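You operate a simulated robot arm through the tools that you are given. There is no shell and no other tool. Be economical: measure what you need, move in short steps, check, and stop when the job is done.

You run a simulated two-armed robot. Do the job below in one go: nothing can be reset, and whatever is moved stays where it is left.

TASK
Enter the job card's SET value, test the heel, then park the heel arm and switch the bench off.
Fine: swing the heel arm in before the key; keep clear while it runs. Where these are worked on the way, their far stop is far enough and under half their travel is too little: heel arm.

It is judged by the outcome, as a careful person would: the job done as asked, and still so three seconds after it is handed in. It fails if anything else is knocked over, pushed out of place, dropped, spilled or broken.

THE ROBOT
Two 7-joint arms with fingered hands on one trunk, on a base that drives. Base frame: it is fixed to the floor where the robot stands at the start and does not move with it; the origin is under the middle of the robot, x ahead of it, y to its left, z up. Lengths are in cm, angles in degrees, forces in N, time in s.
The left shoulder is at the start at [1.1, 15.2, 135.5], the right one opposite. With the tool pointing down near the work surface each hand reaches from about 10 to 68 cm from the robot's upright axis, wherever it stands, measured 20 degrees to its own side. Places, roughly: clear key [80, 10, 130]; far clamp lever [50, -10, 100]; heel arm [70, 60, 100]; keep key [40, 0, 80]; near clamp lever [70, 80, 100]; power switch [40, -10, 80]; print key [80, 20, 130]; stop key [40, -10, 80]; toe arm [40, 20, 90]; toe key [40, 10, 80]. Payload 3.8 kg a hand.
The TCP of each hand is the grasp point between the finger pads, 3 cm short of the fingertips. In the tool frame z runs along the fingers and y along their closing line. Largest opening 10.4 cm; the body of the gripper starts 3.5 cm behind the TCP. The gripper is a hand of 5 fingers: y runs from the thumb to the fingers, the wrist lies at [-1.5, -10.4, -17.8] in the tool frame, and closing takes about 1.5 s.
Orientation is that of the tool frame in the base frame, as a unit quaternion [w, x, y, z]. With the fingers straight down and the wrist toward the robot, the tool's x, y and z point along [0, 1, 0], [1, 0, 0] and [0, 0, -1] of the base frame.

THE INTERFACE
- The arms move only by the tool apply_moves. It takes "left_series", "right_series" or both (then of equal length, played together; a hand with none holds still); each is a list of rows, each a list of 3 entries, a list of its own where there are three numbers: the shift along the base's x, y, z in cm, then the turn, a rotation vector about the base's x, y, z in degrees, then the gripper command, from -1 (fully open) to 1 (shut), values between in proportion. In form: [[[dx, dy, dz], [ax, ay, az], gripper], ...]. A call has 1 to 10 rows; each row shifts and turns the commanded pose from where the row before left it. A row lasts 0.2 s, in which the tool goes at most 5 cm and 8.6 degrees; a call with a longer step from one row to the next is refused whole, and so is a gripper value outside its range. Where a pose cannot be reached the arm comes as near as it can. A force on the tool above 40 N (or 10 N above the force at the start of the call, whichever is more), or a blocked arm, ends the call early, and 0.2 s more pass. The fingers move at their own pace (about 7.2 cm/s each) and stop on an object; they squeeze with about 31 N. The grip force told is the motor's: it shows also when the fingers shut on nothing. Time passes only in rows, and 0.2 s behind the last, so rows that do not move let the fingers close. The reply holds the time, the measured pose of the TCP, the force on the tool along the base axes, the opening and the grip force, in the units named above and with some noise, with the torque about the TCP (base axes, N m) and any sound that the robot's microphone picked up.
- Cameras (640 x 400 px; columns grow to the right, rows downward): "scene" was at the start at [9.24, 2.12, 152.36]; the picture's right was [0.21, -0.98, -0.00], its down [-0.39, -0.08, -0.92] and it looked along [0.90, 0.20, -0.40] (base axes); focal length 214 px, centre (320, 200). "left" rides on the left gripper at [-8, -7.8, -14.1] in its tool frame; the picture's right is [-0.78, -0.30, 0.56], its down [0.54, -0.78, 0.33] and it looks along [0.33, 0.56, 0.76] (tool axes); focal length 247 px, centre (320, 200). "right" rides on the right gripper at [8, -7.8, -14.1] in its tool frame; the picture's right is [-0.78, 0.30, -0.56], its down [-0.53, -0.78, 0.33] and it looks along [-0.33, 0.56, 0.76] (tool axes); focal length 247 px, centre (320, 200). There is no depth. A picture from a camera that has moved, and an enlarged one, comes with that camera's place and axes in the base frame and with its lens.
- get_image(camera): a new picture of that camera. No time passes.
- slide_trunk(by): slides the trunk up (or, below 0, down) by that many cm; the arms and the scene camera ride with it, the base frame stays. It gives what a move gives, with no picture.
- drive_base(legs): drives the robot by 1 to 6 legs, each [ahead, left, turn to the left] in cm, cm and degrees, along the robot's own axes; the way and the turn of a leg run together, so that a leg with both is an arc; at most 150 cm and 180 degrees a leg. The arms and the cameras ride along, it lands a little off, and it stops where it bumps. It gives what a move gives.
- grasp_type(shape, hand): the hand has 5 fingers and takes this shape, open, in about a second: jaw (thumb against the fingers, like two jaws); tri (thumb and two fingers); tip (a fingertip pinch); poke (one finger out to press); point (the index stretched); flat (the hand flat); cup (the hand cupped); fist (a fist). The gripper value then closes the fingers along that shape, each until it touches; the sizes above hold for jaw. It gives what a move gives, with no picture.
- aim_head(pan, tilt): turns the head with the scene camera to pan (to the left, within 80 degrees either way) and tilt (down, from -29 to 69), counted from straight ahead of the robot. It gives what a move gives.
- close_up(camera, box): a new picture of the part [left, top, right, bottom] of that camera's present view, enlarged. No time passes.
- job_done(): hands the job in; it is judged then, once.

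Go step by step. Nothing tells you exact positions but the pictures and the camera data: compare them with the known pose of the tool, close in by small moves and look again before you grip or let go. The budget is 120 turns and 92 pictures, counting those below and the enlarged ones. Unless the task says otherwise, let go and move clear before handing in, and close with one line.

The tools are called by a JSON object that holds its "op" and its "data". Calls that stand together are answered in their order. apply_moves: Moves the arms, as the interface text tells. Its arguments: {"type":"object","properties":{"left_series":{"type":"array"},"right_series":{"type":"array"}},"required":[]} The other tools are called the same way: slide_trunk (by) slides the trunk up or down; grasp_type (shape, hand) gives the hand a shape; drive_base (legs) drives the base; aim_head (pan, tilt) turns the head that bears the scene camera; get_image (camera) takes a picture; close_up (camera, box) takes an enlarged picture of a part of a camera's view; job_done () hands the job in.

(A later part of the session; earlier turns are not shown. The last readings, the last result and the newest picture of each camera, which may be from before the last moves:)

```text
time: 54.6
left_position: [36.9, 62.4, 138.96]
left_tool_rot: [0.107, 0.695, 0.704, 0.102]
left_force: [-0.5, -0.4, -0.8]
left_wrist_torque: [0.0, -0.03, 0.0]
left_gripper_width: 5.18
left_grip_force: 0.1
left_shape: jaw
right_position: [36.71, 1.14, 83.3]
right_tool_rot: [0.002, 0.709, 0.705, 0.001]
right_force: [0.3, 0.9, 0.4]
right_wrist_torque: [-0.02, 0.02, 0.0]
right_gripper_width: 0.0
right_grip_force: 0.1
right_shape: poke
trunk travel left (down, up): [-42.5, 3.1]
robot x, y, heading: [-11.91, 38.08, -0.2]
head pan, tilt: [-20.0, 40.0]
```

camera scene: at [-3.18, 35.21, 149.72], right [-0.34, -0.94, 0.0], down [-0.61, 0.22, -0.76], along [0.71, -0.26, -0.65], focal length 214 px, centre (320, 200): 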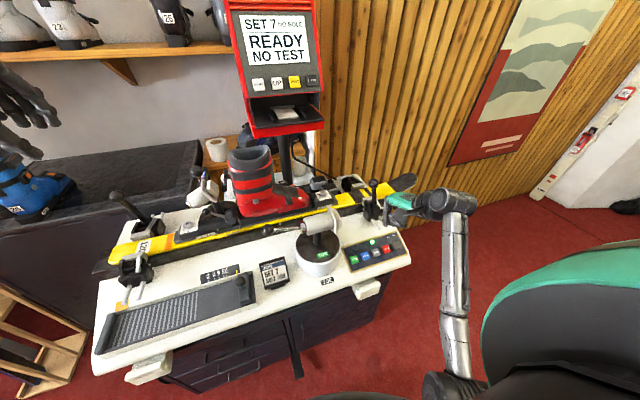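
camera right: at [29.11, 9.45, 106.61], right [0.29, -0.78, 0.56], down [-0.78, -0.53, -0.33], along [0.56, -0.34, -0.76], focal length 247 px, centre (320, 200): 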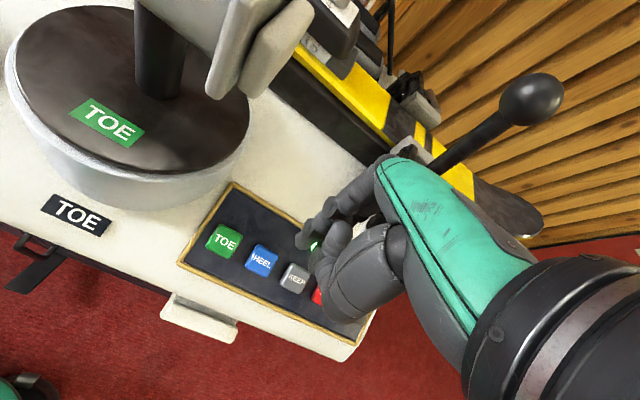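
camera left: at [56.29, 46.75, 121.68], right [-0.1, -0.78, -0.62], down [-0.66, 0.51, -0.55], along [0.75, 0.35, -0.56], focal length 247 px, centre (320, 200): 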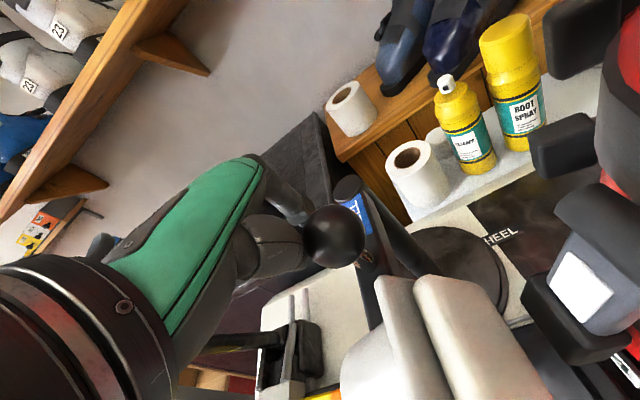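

No contact yet; I continue in small steps and withdraw after.

{"op": "apply_moves", "data": {"right_series": [[[0, 0, -0.4], [0, 0, 0], -1], [[0, 0, -0.4], [0, 0, 0], -1], [[0, 0, -0.4], [0, 0, 0], -1]]}}

{"op": "close_up", "data": {"camera": "right", "box": [200, 140, 420, 320]}}

```text
time: 55.4
left_position: [36.86, 62.4, 139.18]
left_tool_rot: [0.108, 0.694, 0.704, 0.103]
left_force: [0.4, 0.9, 0.3]
left_wrist_torque: [-0.02, 0.02, -0.02]
left_gripper_width: 5.16
left_grip_force: 0.1
left_shape: jaw
right_position: [36.57, 1.13, 82.07]
right_tool_rot: [0.001, 0.709, 0.705, 0.001]
right_force: [-0.2, -0.7, 0.6]
right_wrist_torque: [0.01, 0.01, -0.01]
right_gripper_width: 0.02
right_grip_force: 0.0
right_shape: poke
trunk travel left (down, up): [-42.5, 3.1]
robot x, y, heading: [-12.08, 38.0, -0.1]
head pan, tilt: [-20.0, 40.0]
```

```text
2.22 times, centred on (310, 230) of right
camera zoom: at [29.0, 9.31, 96.08], right [0.29, -0.78, 0.56], down [-0.78, -0.53, -0.34], along [0.56, -0.34, -0.76], focal length 549 px, centre (342, 133)
```

zoom: 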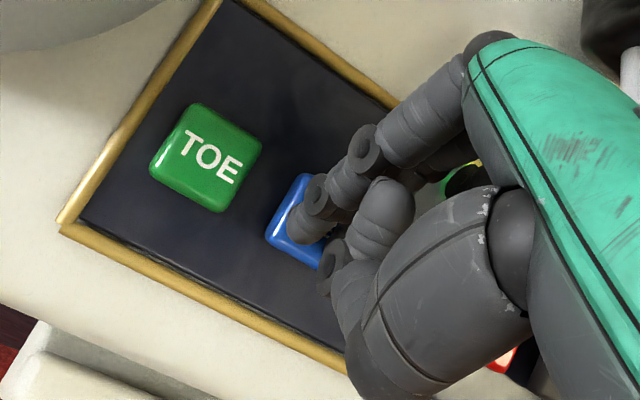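

The finger is right on HEEL; I keep pressing in small steps, and lift afterwards.

{"op": "apply_moves", "data": {"right_series": [[[0, 0, -0.4], [0, 0, 0], -1], [[0, 0, -0.4], [0, 0, 0], -1], [[0, 0, -0.4], [0, 0, 0], -1]]}}

```text
time: 56.2
left_position: [36.67, 62.57, 139.15]
left_tool_rot: [0.11, 0.695, 0.703, 0.104]
left_force: [-0.3, 0.3, 0.6]
left_wrist_torque: [0.02, 0.0, 0.02]
left_gripper_width: 5.17
left_grip_force: 0.1
left_shape: jaw
right_position: [36.79, 1.21, 81.24]
right_tool_rot: [0.005, 0.709, 0.705, 0.004]
right_force: [-0.1, 0.8, 16.4]
right_wrist_torque: [-0.01, 0.01, 0.01]
right_gripper_width: 0.0
right_grip_force: 0.0
right_shape: poke
trunk travel left (down, up): [-42.5, 3.1]
robot x, y, heading: [-11.82, 38.19, -0.3]
head pan, tilt: [-20.0, 40.0]
heard: click
```

Click. I lift the finger off and check the screen.

{"op": "apply_moves", "data": {"right_series": [[[0, 0, 2.5], [0, 0, 0], -1], [[0, 0, 3], [0, 0, 0], -1], [[0, 0, 3], [0, 0, 0], -1], [[0, 0, 3], [0, 0, 0], -1]]}}

{"op": "get_image", "data": {"camera": "scene"}}

```text
time: 57.2
left_position: [36.94, 62.33, 139.08]
left_tool_rot: [0.107, 0.695, 0.704, 0.102]
left_force: [-0.2, -0.1, -0.5]
left_wrist_torque: [0.0, 0.0, 0.02]
left_gripper_width: 5.21
left_grip_force: 0.0
left_shape: jaw
right_position: [36.52, 1.02, 92.39]
right_tool_rot: [0.0, 0.708, 0.706, 0.002]
right_force: [-0.1, -0.4, -0.4]
right_wrist_torque: [0.01, 0.01, -0.01]
right_gripper_width: 0.0
right_grip_force: 0.0
right_shape: poke
trunk travel left (down, up): [-42.5, 3.1]
robot x, y, heading: [-11.53, 38.25, 0.1]
head pan, tilt: [-20.0, 40.0]
```

```text
27 pictures are left
camera scene: at [-3.54, 35.17, 149.75], right [-0.34, -0.94, 0.0], down [-0.61, 0.22, -0.76], along [0.72, -0.26, -0.65], focal length 214 px, centre (320, 200)
```

scene: 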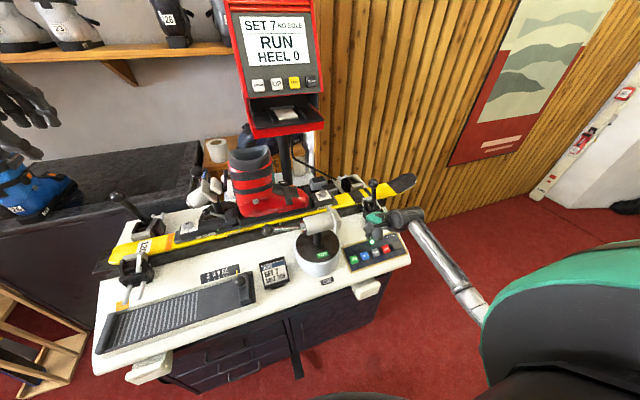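

It shows RUN, HEEL 0: the test runs. I wait without moving and look again.

{"op": "apply_moves", "data": {"right_series": [[[0, 0, 0], [0, 0, 0], -1], [[0, 0, 0], [0, 0, 0], -1], [[0, 0, 0], [0, 0, 0], -1], [[0, 0, 0], [0, 0, 0], -1], [[0, 0, 0], [0, 0, 0], -1], [[0, 0, 0], [0, 0, 0], -1], [[0, 0, 0], [0, 0, 0], -1], [[0, 0, 0], [0, 0, 0], -1], [[0, 0, 0], [0, 0, 0], -1], [[0, 0, 0], [0, 0, 0], -1]]}}

{"op": "apply_moves", "data": {"right_series": [[[0, 0, 0], [0, 0, 0], -1], [[0, 0, 0], [0, 0, 0], -1], [[0, 0, 0], [0, 0, 0], -1], [[0, 0, 0], [0, 0, 0], -1], [[0, 0, 0], [0, 0, 0], -1], [[0, 0, 0], [0, 0, 0], -1], [[0, 0, 0], [0, 0, 0], -1], [[0, 0, 0], [0, 0, 0], -1], [[0, 0, 0], [0, 0, 0], -1], [[0, 0, 0], [0, 0, 0], -1]]}}

{"op": "close_up", "data": {"camera": "scene", "box": [180, 0, 340, 230]}}

```text
time: 59.4
left_position: [36.97, 62.45, 139.07]
left_tool_rot: [0.108, 0.696, 0.703, 0.102]
left_force: [0.1, 0.4, 1.1]
left_wrist_torque: [0.02, 0.0, 0.01]
left_gripper_width: 5.2
left_grip_force: 0.1
left_shape: jaw
right_position: [36.74, 1.18, 92.5]
right_tool_rot: [0.001, 0.709, 0.705, 0.001]
right_force: [-0.1, 0.9, -0.2]
right_wrist_torque: [-0.03, 0.0, -0.01]
right_gripper_width: 0.0
right_grip_force: 0.1
right_shape: poke
trunk travel left (down, up): [-42.5, 3.1]
robot x, y, heading: [-11.53, 37.84, -0.1]
head pan, tilt: [-20.0, 40.0]
```

```text
time: 61.6
left_position: [36.92, 62.35, 139.02]
left_tool_rot: [0.107, 0.695, 0.704, 0.103]
left_force: [0.2, -0.7, 0.4]
left_wrist_torque: [0.0, 0.02, -0.01]
left_gripper_width: 5.17
left_grip_force: 0.0
left_shape: jaw
right_position: [36.62, 1.12, 92.38]
right_tool_rot: [0.001, 0.709, 0.705, 0.002]
right_force: [0.0, 0.8, 0.8]
right_wrist_torque: [0.01, -0.01, -0.01]
right_gripper_width: 0.0
right_grip_force: 0.1
right_shape: poke
trunk travel left (down, up): [-42.5, 3.1]
robot x, y, heading: [-11.37, 37.96, -0.1]
head pan, tilt: [-20.0, 40.0]
```

```text
1.74 times, centred on (260, 115) of scene
camera zoom: at [-3.56, 35.21, 149.75], right [-0.34, -0.94, 0.0], down [-0.61, 0.22, -0.76], along [0.72, -0.26, -0.65], focal length 373 px, centre (424, 348)
```

zoom: 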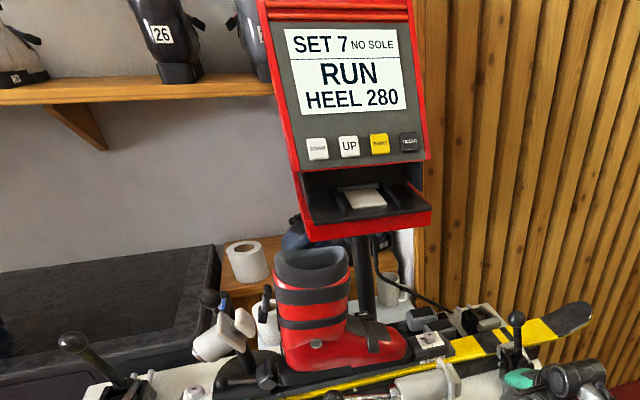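

Still running, HEEL 280. I wait on.

{"op": "apply_moves", "data": {"right_series": [[[0, 0, 0], [0, 0, 0], -1], [[0, 0, 0], [0, 0, 0], -1], [[0, 0, 0], [0, 0, 0], -1], [[0, 0, 0], [0, 0, 0], -1], [[0, 0, 0], [0, 0, 0], -1], [[0, 0, 0], [0, 0, 0], -1], [[0, 0, 0], [0, 0, 0], -1], [[0, 0, 0], [0, 0, 0], -1], [[0, 0, 0], [0, 0, 0], -1], [[0, 0, 0], [0, 0, 0], -1]]}}

{"op": "apply_moves", "data": {"right_series": [[[0, 0, 0], [0, 0, 0], -1], [[0, 0, 0], [0, 0, 0], -1], [[0, 0, 0], [0, 0, 0], -1], [[0, 0, 0], [0, 0, 0], -1], [[0, 0, 0], [0, 0, 0], -1], [[0, 0, 0], [0, 0, 0], -1], [[0, 0, 0], [0, 0, 0], -1], [[0, 0, 0], [0, 0, 0], -1], [[0, 0, 0], [0, 0, 0], -1], [[0, 0, 0], [0, 0, 0], -1]]}}

{"op": "close_up", "data": {"camera": "scene", "box": [180, 0, 340, 230]}}

```text
time: 63.8
left_position: [36.9, 62.4, 139.03]
left_tool_rot: [0.107, 0.695, 0.704, 0.103]
left_force: [0.8, -0.8, -0.5]
left_wrist_torque: [-0.02, -0.01, 0.01]
left_gripper_width: 5.18
left_grip_force: 0.0
left_shape: jaw
right_position: [36.65, 1.1, 92.46]
right_tool_rot: [0.001, 0.709, 0.705, 0.001]
right_force: [0.4, 0.3, -1.0]
right_wrist_torque: [-0.02, 0.02, -0.02]
right_gripper_width: 0.0
right_grip_force: 0.1
right_shape: poke
trunk travel left (down, up): [-42.5, 3.1]
robot x, y, heading: [-12.03, 37.43, -0.3]
head pan, tilt: [-20.0, 40.0]
```

```text
time: 66.0
left_position: [36.95, 62.35, 138.99]
left_tool_rot: [0.107, 0.695, 0.703, 0.103]
left_force: [0.5, 0.3, -0.2]
left_wrist_torque: [0.03, -0.03, -0.02]
left_gripper_width: 5.18
left_grip_force: 0.0
left_shape: jaw
right_position: [36.62, 1.11, 92.49]
right_tool_rot: [0.001, 0.708, 0.706, 0.001]
right_force: [-0.4, -0.3, 0.2]
right_wrist_torque: [-0.02, 0.0, -0.02]
right_gripper_width: 0.01
right_grip_force: 0.0
right_shape: poke
trunk travel left (down, up): [-42.5, 3.1]
robot x, y, heading: [-11.34, 38.11, -0.2]
head pan, tilt: [-20.0, 40.0]
```

```text
1.74 times, centred on (260, 115) of scene
camera zoom: at [-3.56, 35.21, 149.75], right [-0.34, -0.94, 0.0], down [-0.61, 0.22, -0.76], along [0.72, -0.26, -0.65], focal length 373 px, centre (424, 348)
```

zoom: 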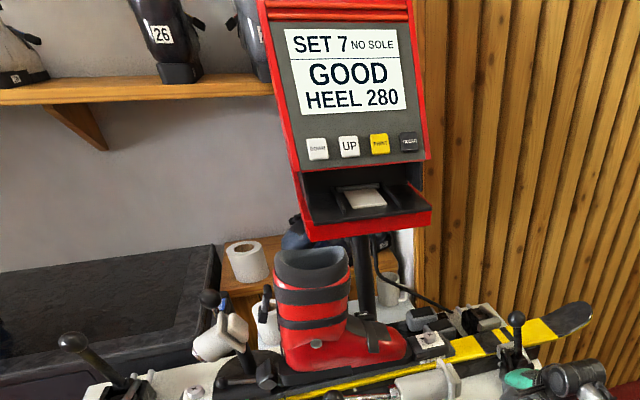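

The test finished: GOOD, HEEL 280. Next is parking the arm. I raise the right hand well clear, then drive back ahead 12 cm, lower the trunk and shape the left hand to poke.

{"op": "apply_moves", "data": {"right_series": [[[0, 0, 4.2], [0, 0, 0], -1], [[0, 0, 4.2], [0, 0, 0], -1], [[0, 0, 4.2], [0, 0, 0], -1], [[0, 0, 4.2], [0, 0, 0], -1], [[0, 0, 4.2], [0, 0, 0], -1], [[0, 0, 4.2], [0, 0, 0], -1], [[0, 0, 4.2], [0, 0, 0], -1], [[0, 0, 4.2], [0, 0, 0], -1], [[0, 0, 4.2], [0, 0, 0], -1], [[0, 0, 4.2], [0, 0, 0], -1]]}}

{"op": "grasp_type", "data": {"shape": "poke", "hand": "left"}}

{"op": "get_image", "data": {"camera": "scene"}}

```text
time: 68.2
left_position: [36.82, 62.49, 139.09]
left_tool_rot: [0.109, 0.695, 0.703, 0.103]
left_force: [0.5, 0.2, -0.2]
left_wrist_torque: [-0.03, 0.0, 0.01]
left_gripper_width: 5.18
left_grip_force: 0.1
left_shape: jaw
right_position: [36.42, 1.2, 134.29]
right_tool_rot: [0.001, 0.709, 0.706, 0.0]
right_force: [-0.7, 0.0, -0.3]
right_wrist_torque: [0.01, 0.01, -0.03]
right_gripper_width: 0.0
right_grip_force: 0.0
right_shape: poke
trunk travel left (down, up): [-42.5, 3.1]
robot x, y, heading: [-11.34, 38.03, -0.2]
head pan, tilt: [-20.0, 40.0]
```

```text
time: 69.1
left_position: [36.93, 62.35, 139.08]
left_tool_rot: [0.107, 0.694, 0.704, 0.103]
left_force: [-0.3, -0.4, 0.1]
left_wrist_torque: [0.0, 0.0, 0.0]
left_gripper_width: 0.0
left_grip_force: 0.0
left_shape: poke
right_position: [36.48, 1.17, 134.16]
right_tool_rot: [0.001, 0.709, 0.705, 0.002]
right_force: [-0.1, -0.2, -0.2]
right_wrist_torque: [0.04, 0.0, -0.01]
right_gripper_width: 0.02
right_grip_force: 0.1
right_shape: poke
trunk travel left (down, up): [-42.5, 3.1]
robot x, y, heading: [-11.88, 38.04, -0.1]
head pan, tilt: [-20.0, 40.0]
```

```text
24 pictures are left
camera scene: at [-3.55, 35.19, 149.75], right [-0.34, -0.94, 0.0], down [-0.61, 0.22, -0.76], along [0.72, -0.26, -0.65], focal length 214 px, centre (320, 200)
```

scene: 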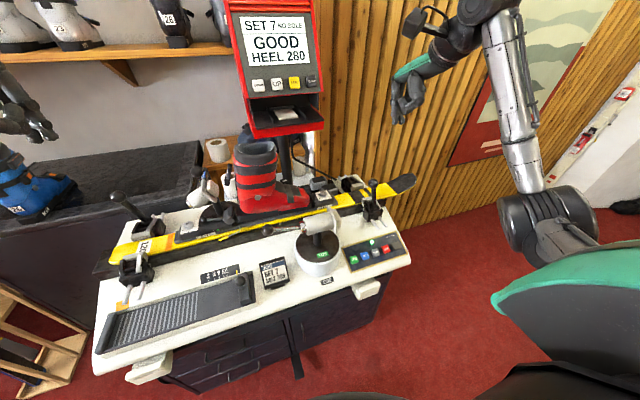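

The right arm is well clear. I drive ahead, lower the trunk and look at the heel arm.

{"op": "drive_base", "data": {"legs": [[11.7, 0, 0]]}}

{"op": "slide_trunk", "data": {"by": -12}}

{"op": "aim_head", "data": {"pan": 15, "tilt": 30}}

{"op": "close_up", "data": {"camera": "scene", "box": [220, 80, 460, 250]}}

{"op": "get_image", "data": {"camera": "left"}}

```text
time: 70.3
left_position: [47.84, 62.27, 139.21]
left_tool_rot: [0.11, 0.695, 0.703, 0.105]
left_force: [0.1, -0.2, 0.2]
left_wrist_torque: [0.04, -0.01, 0.0]
left_gripper_width: 0.02
left_grip_force: 0.0
left_shape: poke
right_position: [47.57, 1.12, 134.42]
right_tool_rot: [0.003, 0.709, 0.705, 0.002]
right_force: [0.1, -0.8, 1.0]
right_wrist_torque: [0.02, -0.06, -0.01]
right_gripper_width: 0.0
right_grip_force: 0.0
right_shape: poke
trunk travel left (down, up): [-42.5, 3.1]
robot x, y, heading: [-0.35, 37.73, -0.1]
head pan, tilt: [-20.0, 40.0]
```

```text
time: 71.8
left_position: [48.31, 62.37, 127.11]
left_tool_rot: [0.107, 0.695, 0.704, 0.103]
left_force: [-0.2, 0.4, 0.2]
left_wrist_torque: [0.03, 0.01, 0.03]
left_gripper_width: 0.0
left_grip_force: 0.1
left_shape: poke
right_position: [47.96, 1.13, 122.28]
right_tool_rot: [0.002, 0.709, 0.705, 0.001]
right_force: [-0.6, 0.4, 0.6]
right_wrist_torque: [0.0, 0.0, -0.01]
right_gripper_width: 0.0
right_grip_force: 0.0
right_shape: poke
trunk travel left (down, up): [-30.5, 15.1]
robot x, y, heading: [-0.71, 37.88, -0.3]
head pan, tilt: [-20.0, 40.0]
```

```text
time: 72.8
left_position: [48.5, 62.3, 127.02]
left_tool_rot: [0.108, 0.695, 0.703, 0.103]
left_force: [0.8, 0.3, 0.9]
left_wrist_torque: [0.01, 0.01, 0.02]
left_gripper_width: 0.02
left_grip_force: 0.0
left_shape: poke
right_position: [47.98, 1.11, 122.24]
right_tool_rot: [0.001, 0.709, 0.705, 0.001]
right_force: [-0.2, 0.5, -0.4]
right_wrist_torque: [-0.02, 0.0, 0.02]
right_gripper_width: 0.0
right_grip_force: 0.1
right_shape: poke
trunk travel left (down, up): [-30.5, 15.1]
robot x, y, heading: [-0.38, 38.04, -0.0]
head pan, tilt: [15.0, 30.0]
```

```text
2.35 times, centred on (340, 165) of scene
camera zoom: at [11.32, 40.42, 138.4], right [0.26, -0.97, -0.02], down [-0.54, -0.13, -0.83], along [0.8, 0.22, -0.55], focal length 505 px, centre (273, 282)
```

zoom: 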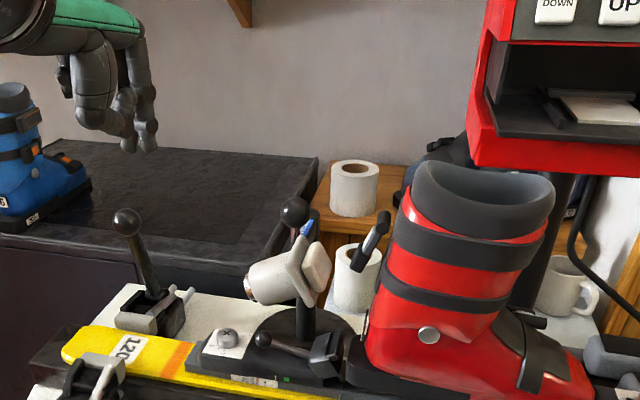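

```text
22 pictures are left
camera left: at [36.85, 54.41, 138.25], right [-0.11, -0.78, -0.61], down [-0.65, 0.52, -0.55], along [0.75, 0.34, -0.57], focal length 247 px, centre (320, 200)
```

left: 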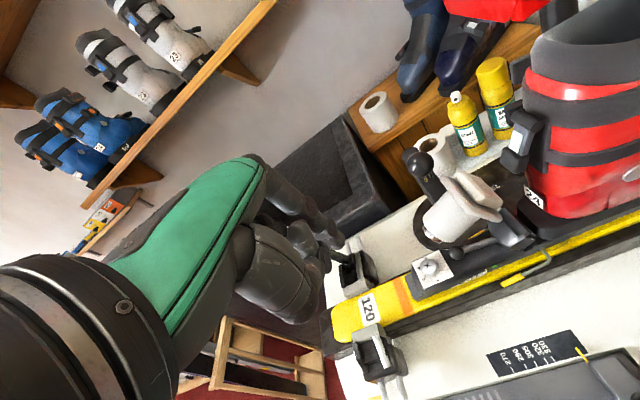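

The pad stands between the post and the boot with a gap behind it. I bring the left poke finger above the gap on the boot side of the bar, turning the hand 30° clockwise so its camera stays off the boot.

{"op": "apply_moves", "data": {"left_series": [[[2.8, -1.6, 0], [0, 0, -5], -1], [[2.8, -2, 0], [0, 0, -5], -1], [[2.8, -2, -0.3], [0, 0, -5], -1], [[2.8, -2, -0.3], [0, 0, -5], -1], [[2.7, -2, -0.4], [0, 0, -5], -1], [[2.7, -2, -0.5], [0, 0, -5], -1], [[2.6, -2.2, -0.5], [0, 0, 0], -1]]}}

{"op": "get_image", "data": {"camera": "left"}}

{"op": "close_up", "data": {"camera": "scene", "box": [220, 80, 460, 250]}}

```text
time: 74.4
left_position: [67.59, 48.5, 124.89]
left_tool_rot: [0.131, 0.853, 0.5, 0.072]
left_force: [0.7, 0.2, -0.4]
left_wrist_torque: [-0.05, 0.01, -0.03]
left_gripper_width: 0.0
left_grip_force: 0.0
left_shape: poke
left hand out of reach, approached as far as the arm can: row 7
right_position: [48.21, 1.02, 122.26]
right_tool_rot: [0.0, 0.709, 0.705, 0.0]
right_force: [0.2, 0.1, -0.5]
right_wrist_torque: [-0.03, 0.02, 0.01]
right_gripper_width: 0.0
right_grip_force: 0.0
right_shape: poke
trunk travel left (down, up): [-30.5, 15.1]
robot x, y, heading: [-0.48, 37.59, -0.1]
head pan, tilt: [15.0, 30.0]
```

```text
21 pictures are left
camera left: at [53.65, 47.36, 136.05], right [-0.49, -0.62, -0.61], down [-0.3, 0.78, -0.55], along [0.82, -0.08, -0.57], focal length 247 px, centre (320, 200)
```

left: 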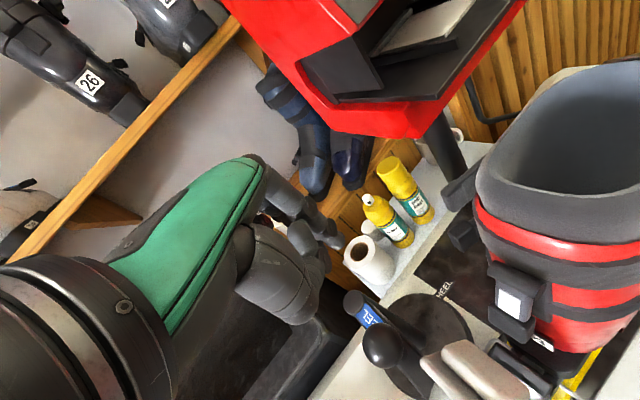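

```text
2.35 times, centred on (340, 165) of scene
camera zoom: at [11.56, 40.36, 138.37], right [0.26, -0.97, -0.02], down [-0.54, -0.13, -0.83], along [0.8, 0.22, -0.55], focal length 505 px, centre (273, 282)
```

zoom: 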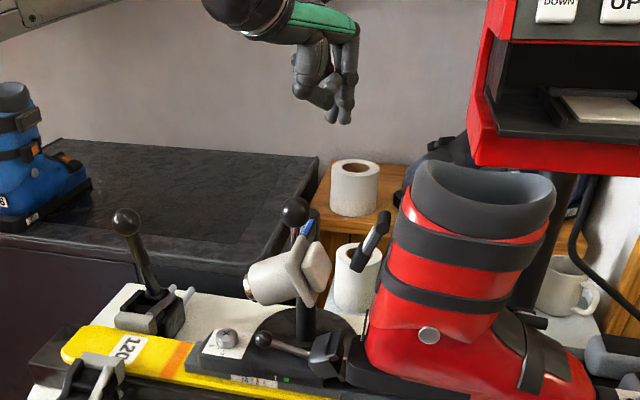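

The fingertip is at about [67.9, 47.2, 122], over the gap between the bar and the boot. I descend straight in two stages.

{"op": "apply_moves", "data": {"left_series": [[[0, 0, -2.5], [0, 0, 0], -1], [[0, 0, -2.5], [0, 0, 0], -1], [[0, 0, -2.5], [0, 0, 0], -1], [[0, 0, -2.5], [0, 0, 0], -1]]}}

{"op": "get_image", "data": {"camera": "left"}}

{"op": "close_up", "data": {"camera": "scene", "box": [260, 100, 420, 230]}}

```text
time: 75.4
left_position: [67.26, 48.76, 114.92]
left_tool_rot: [0.132, 0.853, 0.5, 0.071]
left_force: [-0.6, 0.6, -0.5]
left_wrist_torque: [0.0, -0.01, -0.02]
left_gripper_width: 0.0
left_grip_force: 0.1
left_shape: poke
right_position: [48.04, 1.15, 122.28]
right_tool_rot: [0.002, 0.709, 0.705, 0.001]
right_force: [-0.4, 0.8, 0.1]
right_wrist_torque: [0.01, -0.03, 0.01]
right_gripper_width: 0.01
right_grip_force: 0.1
right_shape: poke
trunk travel left (down, up): [-30.5, 15.1]
robot x, y, heading: [-0.27, 38.19, -0.2]
head pan, tilt: [15.0, 30.0]
```

```text
19 pictures are left
camera left: at [53.22, 47.66, 126.12], right [-0.49, -0.62, -0.61], down [-0.3, 0.78, -0.55], along [0.82, -0.08, -0.57], focal length 247 px, centre (320, 200)
```

left: 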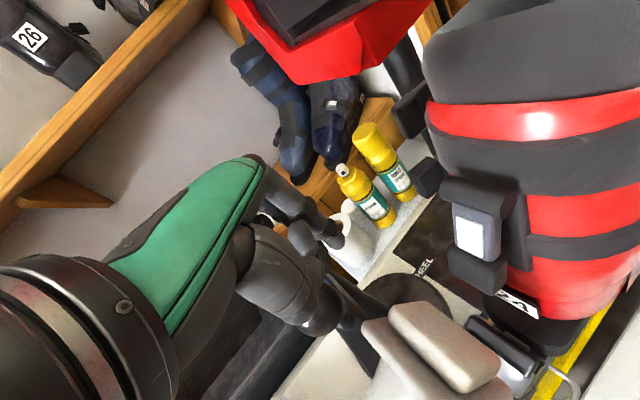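

```text
3.08 times, centred on (340, 165) of scene
camera zoom: at [11.33, 40.43, 138.4], right [0.26, -0.97, -0.02], down [-0.54, -0.13, -0.83], along [0.8, 0.22, -0.55], focal length 660 px, centre (258, 308)
```

zoom: 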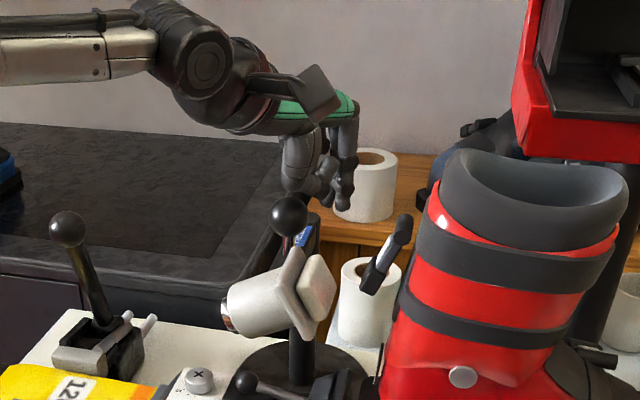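

The curled fingers hang nearly as low as the tip, so I'll push the ball itself: shift 1.5 cm toward the boot, lower 3 cm beside the ball, and check.

{"op": "apply_moves", "data": {"left_series": [[[0, -1.5, 0], [0, 0, 0], -1], [[0, 0, -1.5], [0, 0, 0], -1], [[0, 0, -1.5], [0, 0, 0], -1]]}}

{"op": "close_up", "data": {"camera": "scene", "box": [260, 100, 420, 230]}}

```text
time: 76.2
left_position: [67.28, 47.31, 112.08]
left_tool_rot: [0.132, 0.853, 0.499, 0.071]
left_force: [-0.8, 0.1, 0.2]
left_wrist_torque: [0.0, 0.01, 0.01]
left_gripper_width: 0.0
left_grip_force: 0.1
left_shape: poke
right_position: [48.02, 1.18, 122.26]
right_tool_rot: [0.002, 0.709, 0.705, 0.001]
right_force: [0.5, -0.8, 0.8]
right_wrist_torque: [-0.01, 0.01, -0.02]
right_gripper_width: 0.0
right_grip_force: 0.1
right_shape: poke
trunk travel left (down, up): [-30.5, 15.1]
robot x, y, heading: [-0.07, 38.27, 0.1]
head pan, tilt: [15.0, 30.0]
```

```text
3.08 times, centred on (340, 165) of scene
camera zoom: at [11.33, 40.45, 138.4], right [0.26, -0.97, -0.02], down [-0.54, -0.13, -0.83], along [0.8, 0.22, -0.55], focal length 660 px, centre (258, 308)
```

zoom: 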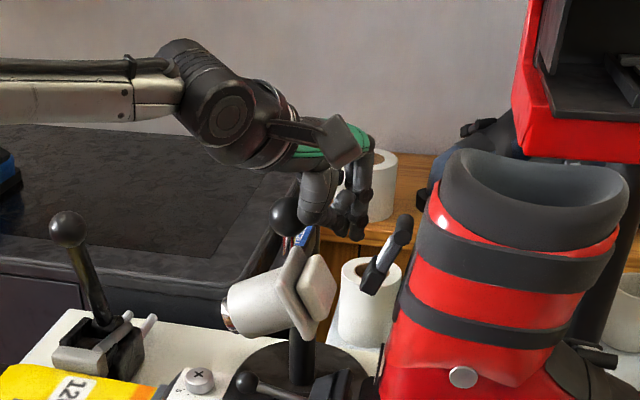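

The hand sits right beside the ball on the boot side. I push it back along its arc, first 30°.

{"op": "apply_moves", "data": {"left_series": [[[-0.2, 1.2, 0], [0, 0, 0], -1], [[-0.2, 1.2, 0], [0, 0, 0], -1], [[0.1, 1.2, 0], [0, 0, 0], -1], [[0.1, 1.2, 0], [0, 0, 0], -1]]}}

{"op": "close_up", "data": {"camera": "scene", "box": [260, 100, 420, 230]}}

```text
time: 77.2
left_position: [67.09, 51.92, 112.26]
left_tool_rot: [0.132, 0.853, 0.499, 0.073]
left_force: [-2.3, -3.6, 3.9]
left_wrist_torque: [0.12, 0.05, 0.04]
left_gripper_width: 0.0
left_grip_force: 0.1
left_shape: poke
right_position: [47.82, 1.25, 122.22]
right_tool_rot: [0.001, 0.709, 0.705, 0.001]
right_force: [0.3, 0.4, 0.7]
right_wrist_torque: [0.01, 0.01, 0.0]
right_gripper_width: 0.0
right_grip_force: 0.1
right_shape: poke
trunk travel left (down, up): [-30.5, 15.1]
robot x, y, heading: [-0.43, 38.11, 0.0]
head pan, tilt: [15.0, 30.0]
```

```text
3.08 times, centred on (340, 165) of scene
camera zoom: at [11.24, 40.41, 138.42], right [0.26, -0.97, -0.02], down [-0.54, -0.13, -0.83], along [0.8, 0.22, -0.55], focal length 660 px, centre (258, 308)
```

zoom: 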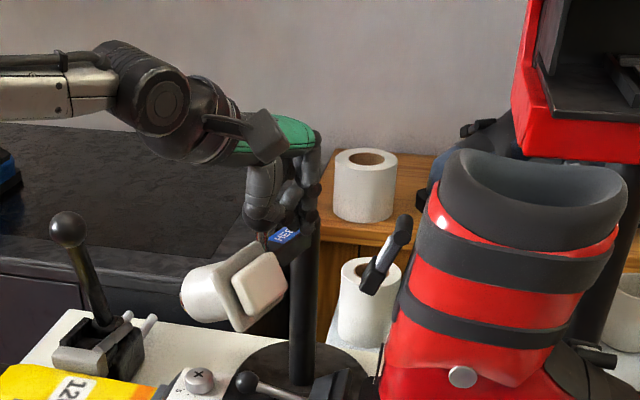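

The arm follows back out. I continue the arc for another 30°, easing the hand's turn back.

{"op": "apply_moves", "data": {"left_series": [[[0.4, 1.2, 0], [0, 0, 4], -1], [[0.4, 1.2, 0], [0, 0, 4], -1], [[0.7, 1.05, 0], [0, 0, 4], -1], [[0.7, 1.05, 0], [0, 0, 4], -1]]}}

{"op": "close_up", "data": {"camera": "scene", "box": [260, 100, 420, 230]}}

{"op": "get_image", "data": {"camera": "left"}}

```text
time: 78.2
left_position: [69.06, 56.38, 112.42]
left_tool_rot: [0.121, 0.775, 0.613, 0.091]
left_force: [-2.0, -4.9, 15.9]
left_wrist_torque: [0.34, 0.19, -0.02]
left_gripper_width: 0.02
left_grip_force: 0.0
left_shape: poke
right_position: [47.72, 1.06, 122.44]
right_tool_rot: [0.002, 0.709, 0.705, 0.002]
right_force: [0.2, 0.1, -0.2]
right_wrist_torque: [-0.01, 0.01, 0.0]
right_gripper_width: 0.04
right_grip_force: 0.2
right_shape: poke
trunk travel left (down, up): [-30.5, 15.1]
robot x, y, heading: [-0.03, 37.93, -0.5]
head pan, tilt: [15.0, 30.0]
```

```text
3.08 times, centred on (340, 165) of scene
camera zoom: at [11.02, 40.22, 138.45], right [0.26, -0.97, -0.02], down [-0.53, -0.13, -0.84], along [0.81, 0.22, -0.55], focal length 660 px, centre (258, 308)
```

zoom: 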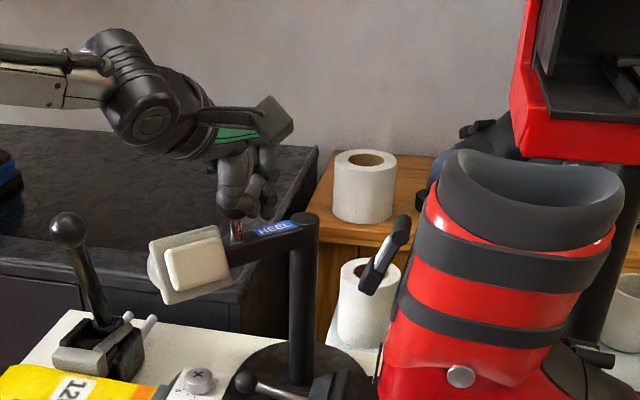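

```text
14 pictures are left
camera left: at [55.83, 51.36, 123.41], right [-0.29, -0.73, -0.61], down [-0.5, 0.66, -0.55], along [0.81, 0.15, -0.56], focal length 247 px, centre (320, 200)
```

left: 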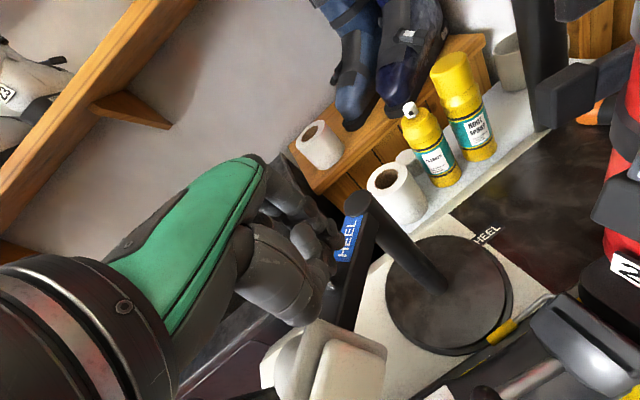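

It is past half way, near 135°. I continue the arc with a touch of lift.

{"op": "apply_moves", "data": {"left_series": [[[0.7, 1.0, 0.2], [0, 0, 4], -1], [[0.8, 0.95, 0.1], [0, 0, 4], -1], [[0.95, 0.8, 0], [0, 0, 4], -1], [[1.0, 0.7, 0], [0, 0, 0], -1]]}}

{"op": "close_up", "data": {"camera": "scene", "box": [240, 100, 400, 230]}}

```text
time: 79.2
left_position: [72.81, 59.23, 112.22]
left_tool_rot: [0.108, 0.709, 0.689, 0.101]
left_force: [-2.5, -18.9, -2.1]
left_wrist_torque: [-0.13, 0.0, -0.18]
left_gripper_width: 0.01
left_grip_force: 0.1
left_shape: poke
right_position: [48.0, 0.7, 122.09]
right_tool_rot: [0.0, 0.71, 0.704, 0.003]
right_force: [-0.1, -0.1, 0.3]
right_wrist_torque: [-0.02, -0.01, -0.01]
right_gripper_width: 0.0
right_grip_force: 0.0
right_shape: poke
trunk travel left (down, up): [-30.5, 15.1]
robot x, y, heading: [-0.22, 37.95, -0.2]
head pan, tilt: [15.0, 30.0]
```

```text
3.08 times, centred on (320, 165) of scene
camera zoom: at [11.33, 39.91, 138.4], right [0.25, -0.97, -0.02], down [-0.54, -0.12, -0.83], along [0.8, 0.22, -0.55], focal length 660 px, centre (320, 308)
```

zoom: 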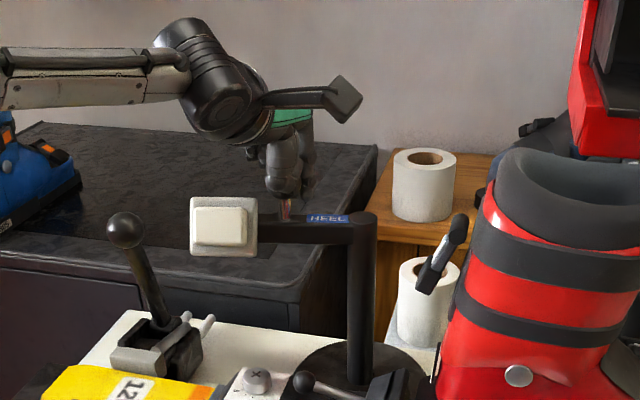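

About 15° remain. I move the finger to the robot side of the bar, then push it straight back toward its stop.

{"op": "apply_moves", "data": {"left_series": [[[-0.5, -1.5, 0], [0, 0, 0], -1], [[-2.0, -0.5, 0], [0, 0, 0], -1], [[-2.3, 0, 0], [0, 0, 0], -1], [[0, 0.8, -0.9], [0, 0, 0], -1], [[0, 0.5, -0.6], [0, 0, 0], -1]]}}

{"op": "get_image", "data": {"camera": "left"}}

```text
time: 80.4
left_position: [68.08, 58.06, 111.71]
left_tool_rot: [0.117, 0.71, 0.686, 0.105]
left_force: [13.7, -22.8, 26.8]
left_wrist_torque: [-0.05, -0.32, -0.28]
left_gripper_width: 0.0
left_grip_force: 0.1
left_shape: poke
right_position: [47.75, 0.39, 122.16]
right_tool_rot: [0.0, 0.71, 0.704, 0.003]
right_force: [0.9, -0.2, 0.4]
right_wrist_torque: [0.01, -0.01, -0.01]
right_gripper_width: 0.0
right_grip_force: 0.1
right_shape: poke
trunk travel left (down, up): [-30.5, 15.1]
robot x, y, heading: [-0.32, 38.29, -0.2]
head pan, tilt: [15.0, 30.0]
```

```text
12 pictures are left
camera left: at [56.01, 50.74, 122.79], right [-0.14, -0.78, -0.61], down [-0.62, 0.55, -0.56], along [0.78, 0.3, -0.56], focal length 247 px, centre (320, 200)
```

left: 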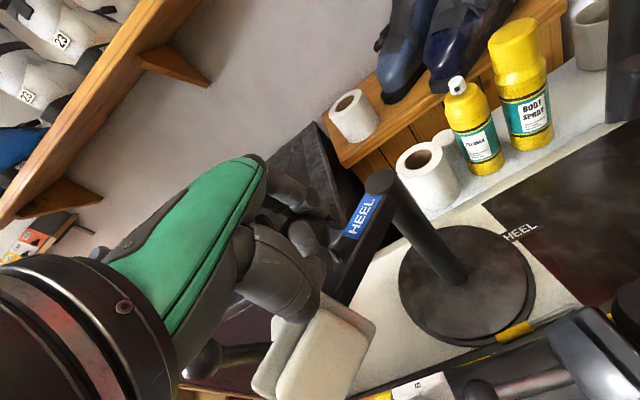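

The ball is caught in the hand's curl, so it followed back a little. That means I can carry it along; I move +x again with more tilt for reach.

{"op": "apply_moves", "data": {"left_series": [[[0.8, 0.2, 0.8], [0, 0, 0], -1], [[1.1, 0.3, 0.3], [0, -2.5, 0], -1], [[1.2, 0.3, 0], [0, -2.5, 0], -1], [[1.2, 0.2, 0], [0, -2.5, 0], -1], [[1.2, 0, 0], [0, -2.5, 0], -1], [[1.0, 0, 0], [0, -2.5, 0], -1]]}}

{"op": "close_up", "data": {"camera": "scene", "box": [240, 100, 400, 230]}}

```text
time: 81.8
left_position: [74.04, 59.49, 111.95]
left_tool_rot: [0.184, 0.695, 0.672, 0.178]
left_force: [-16.8, -23.9, -0.7]
left_wrist_torque: [-0.01, 0.06, -0.15]
left_gripper_width: 0.0
left_grip_force: 0.0
left_shape: poke
right_position: [47.66, 0.65, 122.24]
right_tool_rot: [0.001, 0.709, 0.705, 0.004]
right_force: [0.3, 0.0, 0.1]
right_wrist_torque: [-0.01, -0.02, -0.01]
right_gripper_width: 0.02
right_grip_force: 0.1
right_shape: poke
trunk travel left (down, up): [-30.5, 15.1]
robot x, y, heading: [-0.23, 37.83, -0.2]
head pan, tilt: [15.0, 30.0]
```

```text
3.08 times, centred on (320, 165) of scene
camera zoom: at [10.91, 39.87, 138.45], right [0.26, -0.97, -0.02], down [-0.53, -0.12, -0.84], along [0.81, 0.23, -0.55], focal length 660 px, centre (320, 308)
```

zoom: 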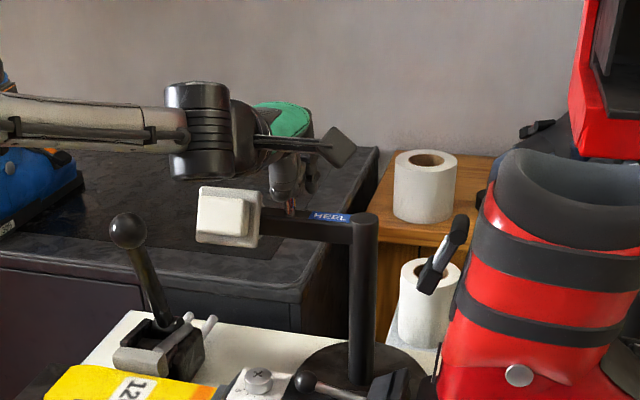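

The arm looks back at its parked angle, with 17 N resisting. I give one small push more to confirm the stop, then lift straight off.

{"op": "apply_moves", "data": {"left_series": [[[0.5, -0.5, 0], [0, 0, 0], -1], [[0.5, 0, 0], [0, 0, 0], -1]]}}

{"op": "apply_moves", "data": {"left_series": [[[-0.3, -0.3, 0.5], [0, 0, 0], -1], [[-0.2, 0, 0.8], [0, 0, 0], -1], [[0, 0, 1.2], [0, 0, 0], -1], [[0, 0, 1.5], [0, 0, 0], -1], [[0, 0, 2], [0, 0, 0], -1], [[0, 0, 2.5], [0, 0, 0], -1]]}}

{"op": "get_image", "data": {"camera": "left"}}

```text
time: 82.4
left_position: [74.36, 59.55, 112.26]
left_tool_rot: [0.184, 0.693, 0.673, 0.179]
left_force: [-19.7, -16.5, -1.8]
left_wrist_torque: [-0.05, 0.08, 0.03]
left_gripper_width: 0.0
left_grip_force: 0.0
left_shape: poke
left hand out of reach, approached as far as the arm can: row 2
right_position: [47.68, 0.74, 122.29]
right_tool_rot: [0.002, 0.709, 0.705, 0.004]
right_force: [0.2, -0.4, -0.2]
right_wrist_torque: [0.03, -0.01, 0.02]
right_gripper_width: 0.03
right_grip_force: 0.0
right_shape: poke
trunk travel left (down, up): [-30.5, 15.1]
robot x, y, heading: [-0.26, 37.95, -0.3]
head pan, tilt: [15.0, 30.0]
```

```text
time: 83.8
left_position: [74.28, 59.82, 120.76]
left_tool_rot: [0.184, 0.692, 0.675, 0.177]
left_force: [-0.5, -0.1, 0.1]
left_wrist_torque: [0.01, 0.01, 0.01]
left_gripper_width: 0.02
left_grip_force: 0.1
left_shape: poke
right_position: [47.91, 1.15, 122.3]
right_tool_rot: [0.002, 0.709, 0.705, 0.002]
right_force: [0.1, -0.4, -0.1]
right_wrist_torque: [-0.02, 0.03, -0.01]
right_gripper_width: 0.0
right_grip_force: 0.1
right_shape: poke
trunk travel left (down, up): [-30.5, 15.1]
robot x, y, heading: [-0.29, 38.14, -0.2]
head pan, tilt: [15.0, 30.0]
```

```text
10 pictures are left
camera left: at [60.29, 52.31, 128.96], right [0.0, -0.78, -0.63], down [-0.5, 0.55, -0.67], along [0.87, 0.31, -0.39], focal length 247 px, centre (320, 200)
```

left: 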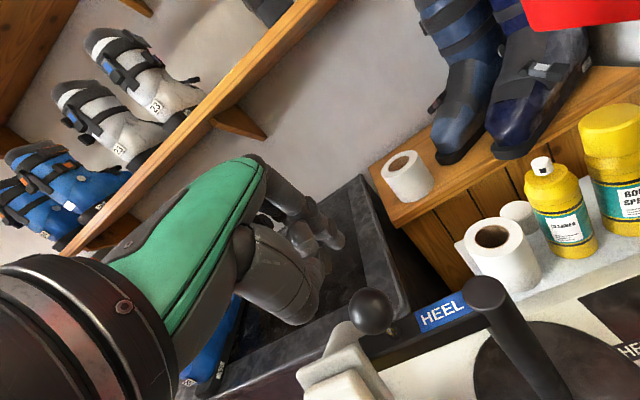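

The knob is back at [74.3, 60.9], its parked place. I retract the left hand, raise the trunk, and drive back 12 and right 14 so the power switch lies where HEEL did.

{"op": "apply_moves", "data": {"left_series": [[[-3, 0, 3], [0, 0, 0], -1], [[-4, 0, 1], [0, 0, 0], -1], [[-4, 0, 1], [0, 0, 0], -1], [[-4, 0, 1], [0, 0, 0], -1], [[-4, 0, 1], [0, 0, 0], -1], [[-4, 0, 1], [0, 0, 0], -1]]}}

{"op": "slide_trunk", "data": {"by": 12}}

{"op": "drive_base", "data": {"legs": [[-12, 0, 0], [0, -14, 0]]}}

{"op": "aim_head", "data": {"pan": -10, "tilt": 40}}

{"op": "get_image", "data": {"camera": "scene"}}

```text
time: 85.2
left_position: [51.07, 59.67, 128.45]
left_tool_rot: [0.186, 0.692, 0.674, 0.178]
left_force: [-0.6, 0.7, 0.2]
left_wrist_torque: [0.02, 0.01, 0.01]
left_gripper_width: 0.0
left_grip_force: 0.1
left_shape: poke
right_position: [47.9, 1.11, 122.22]
right_tool_rot: [0.002, 0.709, 0.705, 0.002]
right_force: [-1.1, -0.2, 0.0]
right_wrist_torque: [-0.02, 0.0, -0.01]
right_gripper_width: 0.0
right_grip_force: 0.1
right_shape: poke
trunk travel left (down, up): [-30.5, 15.1]
robot x, y, heading: [-0.14, 38.16, 0.1]
head pan, tilt: [15.0, 30.0]
```

```text
time: 86.7
left_position: [51.39, 59.73, 140.51]
left_tool_rot: [0.183, 0.692, 0.675, 0.178]
left_force: [-0.6, -0.3, -0.2]
left_wrist_torque: [0.0, -0.01, 0.0]
left_gripper_width: 0.0
left_grip_force: 0.1
left_shape: poke
right_position: [47.97, 1.15, 134.24]
right_tool_rot: [0.002, 0.709, 0.705, 0.001]
right_force: [0.6, 0.0, -0.5]
right_wrist_torque: [0.04, 0.02, -0.06]
right_gripper_width: 0.01
right_grip_force: 0.2
right_shape: poke
trunk travel left (down, up): [-42.5, 3.1]
robot x, y, heading: [-0.15, 37.81, -0.1]
head pan, tilt: [15.0, 30.0]
```

```text
time: 88.9
left_position: [38.91, 46.14, 140.62]
left_tool_rot: [0.185, 0.692, 0.675, 0.177]
left_force: [-0.9, 0.3, -0.2]
left_wrist_torque: [-0.01, -0.02, 0.02]
left_gripper_width: 0.02
left_grip_force: 0.0
left_shape: poke
right_position: [35.33, -12.3, 134.41]
right_tool_rot: [0.004, 0.71, 0.704, 0.0]
right_force: [0.7, 0.3, 0.2]
right_wrist_torque: [-0.02, -0.02, -0.02]
right_gripper_width: 0.0
right_grip_force: 0.0
right_shape: poke
trunk travel left (down, up): [-42.5, 3.1]
robot x, y, heading: [-12.45, 24.23, -0.4]
head pan, tilt: [15.0, 30.0]
```

```text
time: 89.8
left_position: [39.24, 45.59, 140.62]
left_tool_rot: [0.185, 0.693, 0.674, 0.178]
left_force: [-0.2, -0.4, -0.1]
left_wrist_torque: [0.04, 0.0, -0.02]
left_gripper_width: 0.0
left_grip_force: 0.0
left_shape: poke
right_position: [35.62, -12.79, 134.3]
right_tool_rot: [0.001, 0.71, 0.704, 0.002]
right_force: [-0.2, -0.7, 0.0]
right_wrist_torque: [-0.01, 0.01, -0.03]
right_gripper_width: 0.0
right_grip_force: 0.1
right_shape: poke
trunk travel left (down, up): [-42.5, 3.1]
robot x, y, heading: [-12.35, 24.13, -0.4]
head pan, tilt: [-10.0, 40.0]
```

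```text
9 pictures are left
camera scene: at [-3.9, 22.68, 149.75], right [-0.18, -0.98, 0.0], down [-0.64, 0.11, -0.76], along [0.75, -0.13, -0.65], focal length 214 px, centre (320, 200)
```

scene: 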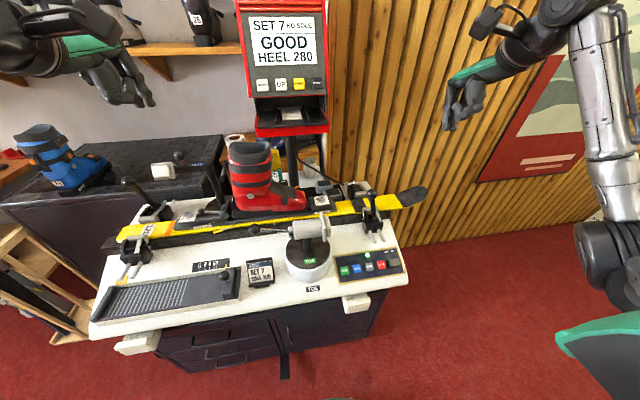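

GOOD still shows and the heel arm is parked. I lower the right finger above the power switch, near [37, -12.5].

{"op": "apply_moves", "data": {"right_series": [[[0.1, 0, -4.2], [0, 0, 0], -1], [[0.1, 0, -4.2], [0, 0, 0], -1], [[0.1, 0, -4.2], [0, 0, 0], -1], [[0.1, 0, -4.2], [0, 0, 0], -1], [[0.1, 0, -4.2], [0, 0, 0], -1], [[0.1, 0, -4.2], [0, 0, 0], -1], [[0.1, 0, -4.2], [0, 0, 0], -1], [[0.1, 0, -4.2], [0, 0, 0], -1], [[0.1, 0, -4.2], [0, 0, 0], -1], [[0.1, 0, -4], [0, 0, 0], -1]]}}

{"op": "close_up", "data": {"camera": "right", "box": [180, 140, 420, 340]}}

```text
time: 92.0
left_position: [39.1, 45.85, 140.57]
left_tool_rot: [0.184, 0.693, 0.674, 0.177]
left_force: [0.3, -0.8, 0.1]
left_wrist_torque: [-0.04, 0.03, -0.01]
left_gripper_width: 0.01
left_grip_force: 0.0
left_shape: poke
right_position: [36.86, -12.73, 92.26]
right_tool_rot: [0.001, 0.709, 0.705, 0.002]
right_force: [-0.4, 0.5, 0.0]
right_wrist_torque: [0.02, 0.01, 0.01]
right_gripper_width: 0.0
right_grip_force: 0.2
right_shape: poke
trunk travel left (down, up): [-42.5, 3.1]
robot x, y, heading: [-12.36, 24.34, -0.4]
head pan, tilt: [-10.0, 40.0]
```

```text
2.00 times, centred on (300, 240) of right
camera zoom: at [29.18, -4.48, 106.43], right [0.29, -0.78, 0.56], down [-0.78, -0.53, -0.34], along [0.56, -0.34, -0.76], focal length 494 px, centre (360, 120)
```

zoom: 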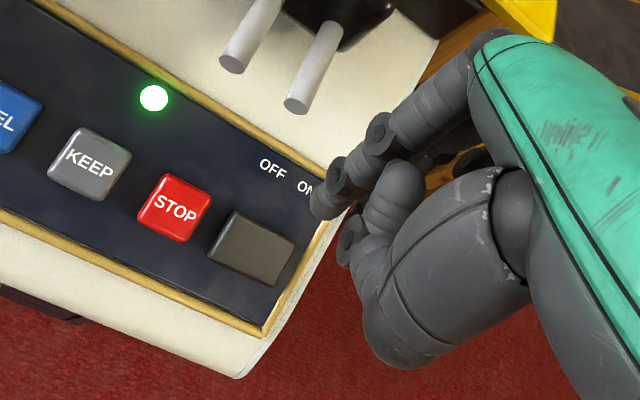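

The finger is aligned over the rocker's OFF (left) half. I descend and check the alignment once more.

{"op": "apply_moves", "data": {"right_series": [[[-0.1, 0.1, -2.7], [0, 0, 0], -1], [[0, 0, -2.7], [0, 0, 0], -1], [[0, 0, -2.4], [0, 0, 0], -1]]}}

{"op": "close_up", "data": {"camera": "right", "box": [180, 140, 420, 340]}}

```text
time: 92.8
left_position: [39.24, 45.89, 140.68]
left_tool_rot: [0.184, 0.693, 0.674, 0.177]
left_force: [0.3, -0.6, 0.2]
left_wrist_torque: [0.01, -0.01, 0.01]
left_gripper_width: 0.0
left_grip_force: 0.2
left_shape: poke
right_position: [36.55, -12.74, 84.52]
right_tool_rot: [0.002, 0.709, 0.705, 0.003]
right_force: [0.3, -0.5, -0.3]
right_wrist_torque: [-0.04, 0.04, 0.01]
right_gripper_width: 0.02
right_grip_force: 0.1
right_shape: poke
trunk travel left (down, up): [-42.5, 3.1]
robot x, y, heading: [-12.48, 24.06, -0.3]
head pan, tilt: [-10.0, 40.0]
```

```text
2.00 times, centred on (300, 240) of right
camera zoom: at [28.95, -4.51, 98.59], right [0.29, -0.78, 0.56], down [-0.78, -0.53, -0.34], along [0.56, -0.34, -0.76], focal length 494 px, centre (360, 120)
```

zoom: 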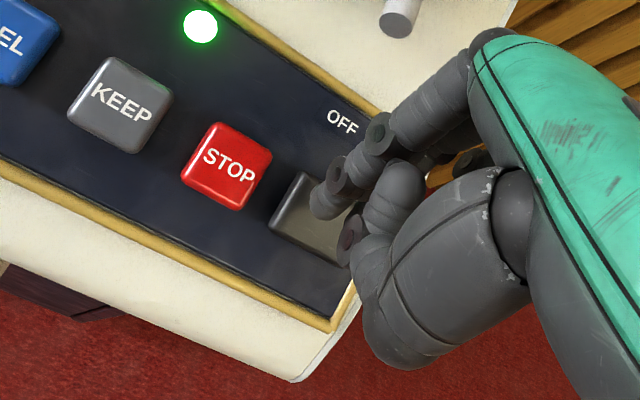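

Tip at [37.1, -12, 81.4] over the OFF half at [37, -11.7]. I press in small steps.

{"op": "apply_moves", "data": {"right_series": [[[0, 0.2, -1], [0, 0, 0], -1], [[0, 0, -0.7], [0, 0, 0], -1], [[0, 0, -0.4], [0, 0, 0], -1], [[0, 0, -0.4], [0, 0, 0], -1], [[0, 0, -0.4], [0, 0, 0], -1]]}}

```text
time: 94.0
left_position: [39.04, 46.1, 140.58]
left_tool_rot: [0.185, 0.692, 0.675, 0.177]
left_force: [-0.5, -0.5, -0.7]
left_wrist_torque: [0.0, -0.02, 0.04]
left_gripper_width: 0.0
left_grip_force: 0.0
left_shape: poke
right_position: [36.45, -12.29, 81.96]
right_tool_rot: [0.003, 0.709, 0.705, 0.003]
right_force: [-0.8, 0.2, 5.1]
right_wrist_torque: [-0.02, 0.02, 0.0]
right_gripper_width: 0.02
right_grip_force: 0.0
right_shape: poke
trunk travel left (down, up): [-42.5, 3.1]
robot x, y, heading: [-12.61, 24.32, 0.0]
head pan, tilt: [-10.0, 40.0]
```

Contact at 5 N without a click yet; I press a little further.

{"op": "apply_moves", "data": {"right_series": [[[0, 0, -0.4], [0, 0, 0], -1], [[0, 0, -0.4], [0, 0, 0], -1], [[0, 0, 0], [0, 0, 0], -1]]}}

{"op": "close_up", "data": {"camera": "scene", "box": [230, 0, 450, 300]}}

```text
time: 94.8
left_position: [38.77, 46.26, 140.76]
left_tool_rot: [0.186, 0.692, 0.675, 0.178]
left_force: [-0.4, 0.0, -0.6]
left_wrist_torque: [0.0, 0.05, 0.01]
left_gripper_width: 0.0
left_grip_force: 0.0
left_shape: poke
right_position: [36.48, -12.18, 81.4]
right_tool_rot: [0.004, 0.709, 0.705, 0.002]
right_force: [-2.1, 5.8, 26.5]
right_wrist_torque: [0.07, 0.11, -0.05]
right_gripper_width: 0.0
right_grip_force: 0.1
right_shape: poke
trunk travel left (down, up): [-42.5, 3.1]
robot x, y, heading: [-12.4, 24.19, -0.2]
head pan, tilt: [-10.0, 40.0]
```

```text
1.33 times, centred on (340, 150) of scene
camera zoom: at [-4.28, 23.19, 149.79], right [-0.18, -0.98, 0.0], down [-0.63, 0.11, -0.77], along [0.75, -0.14, -0.64], focal length 286 px, centre (293, 267)
```

zoom: 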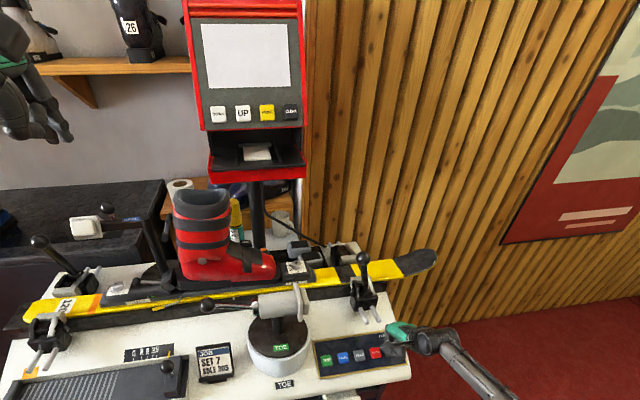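

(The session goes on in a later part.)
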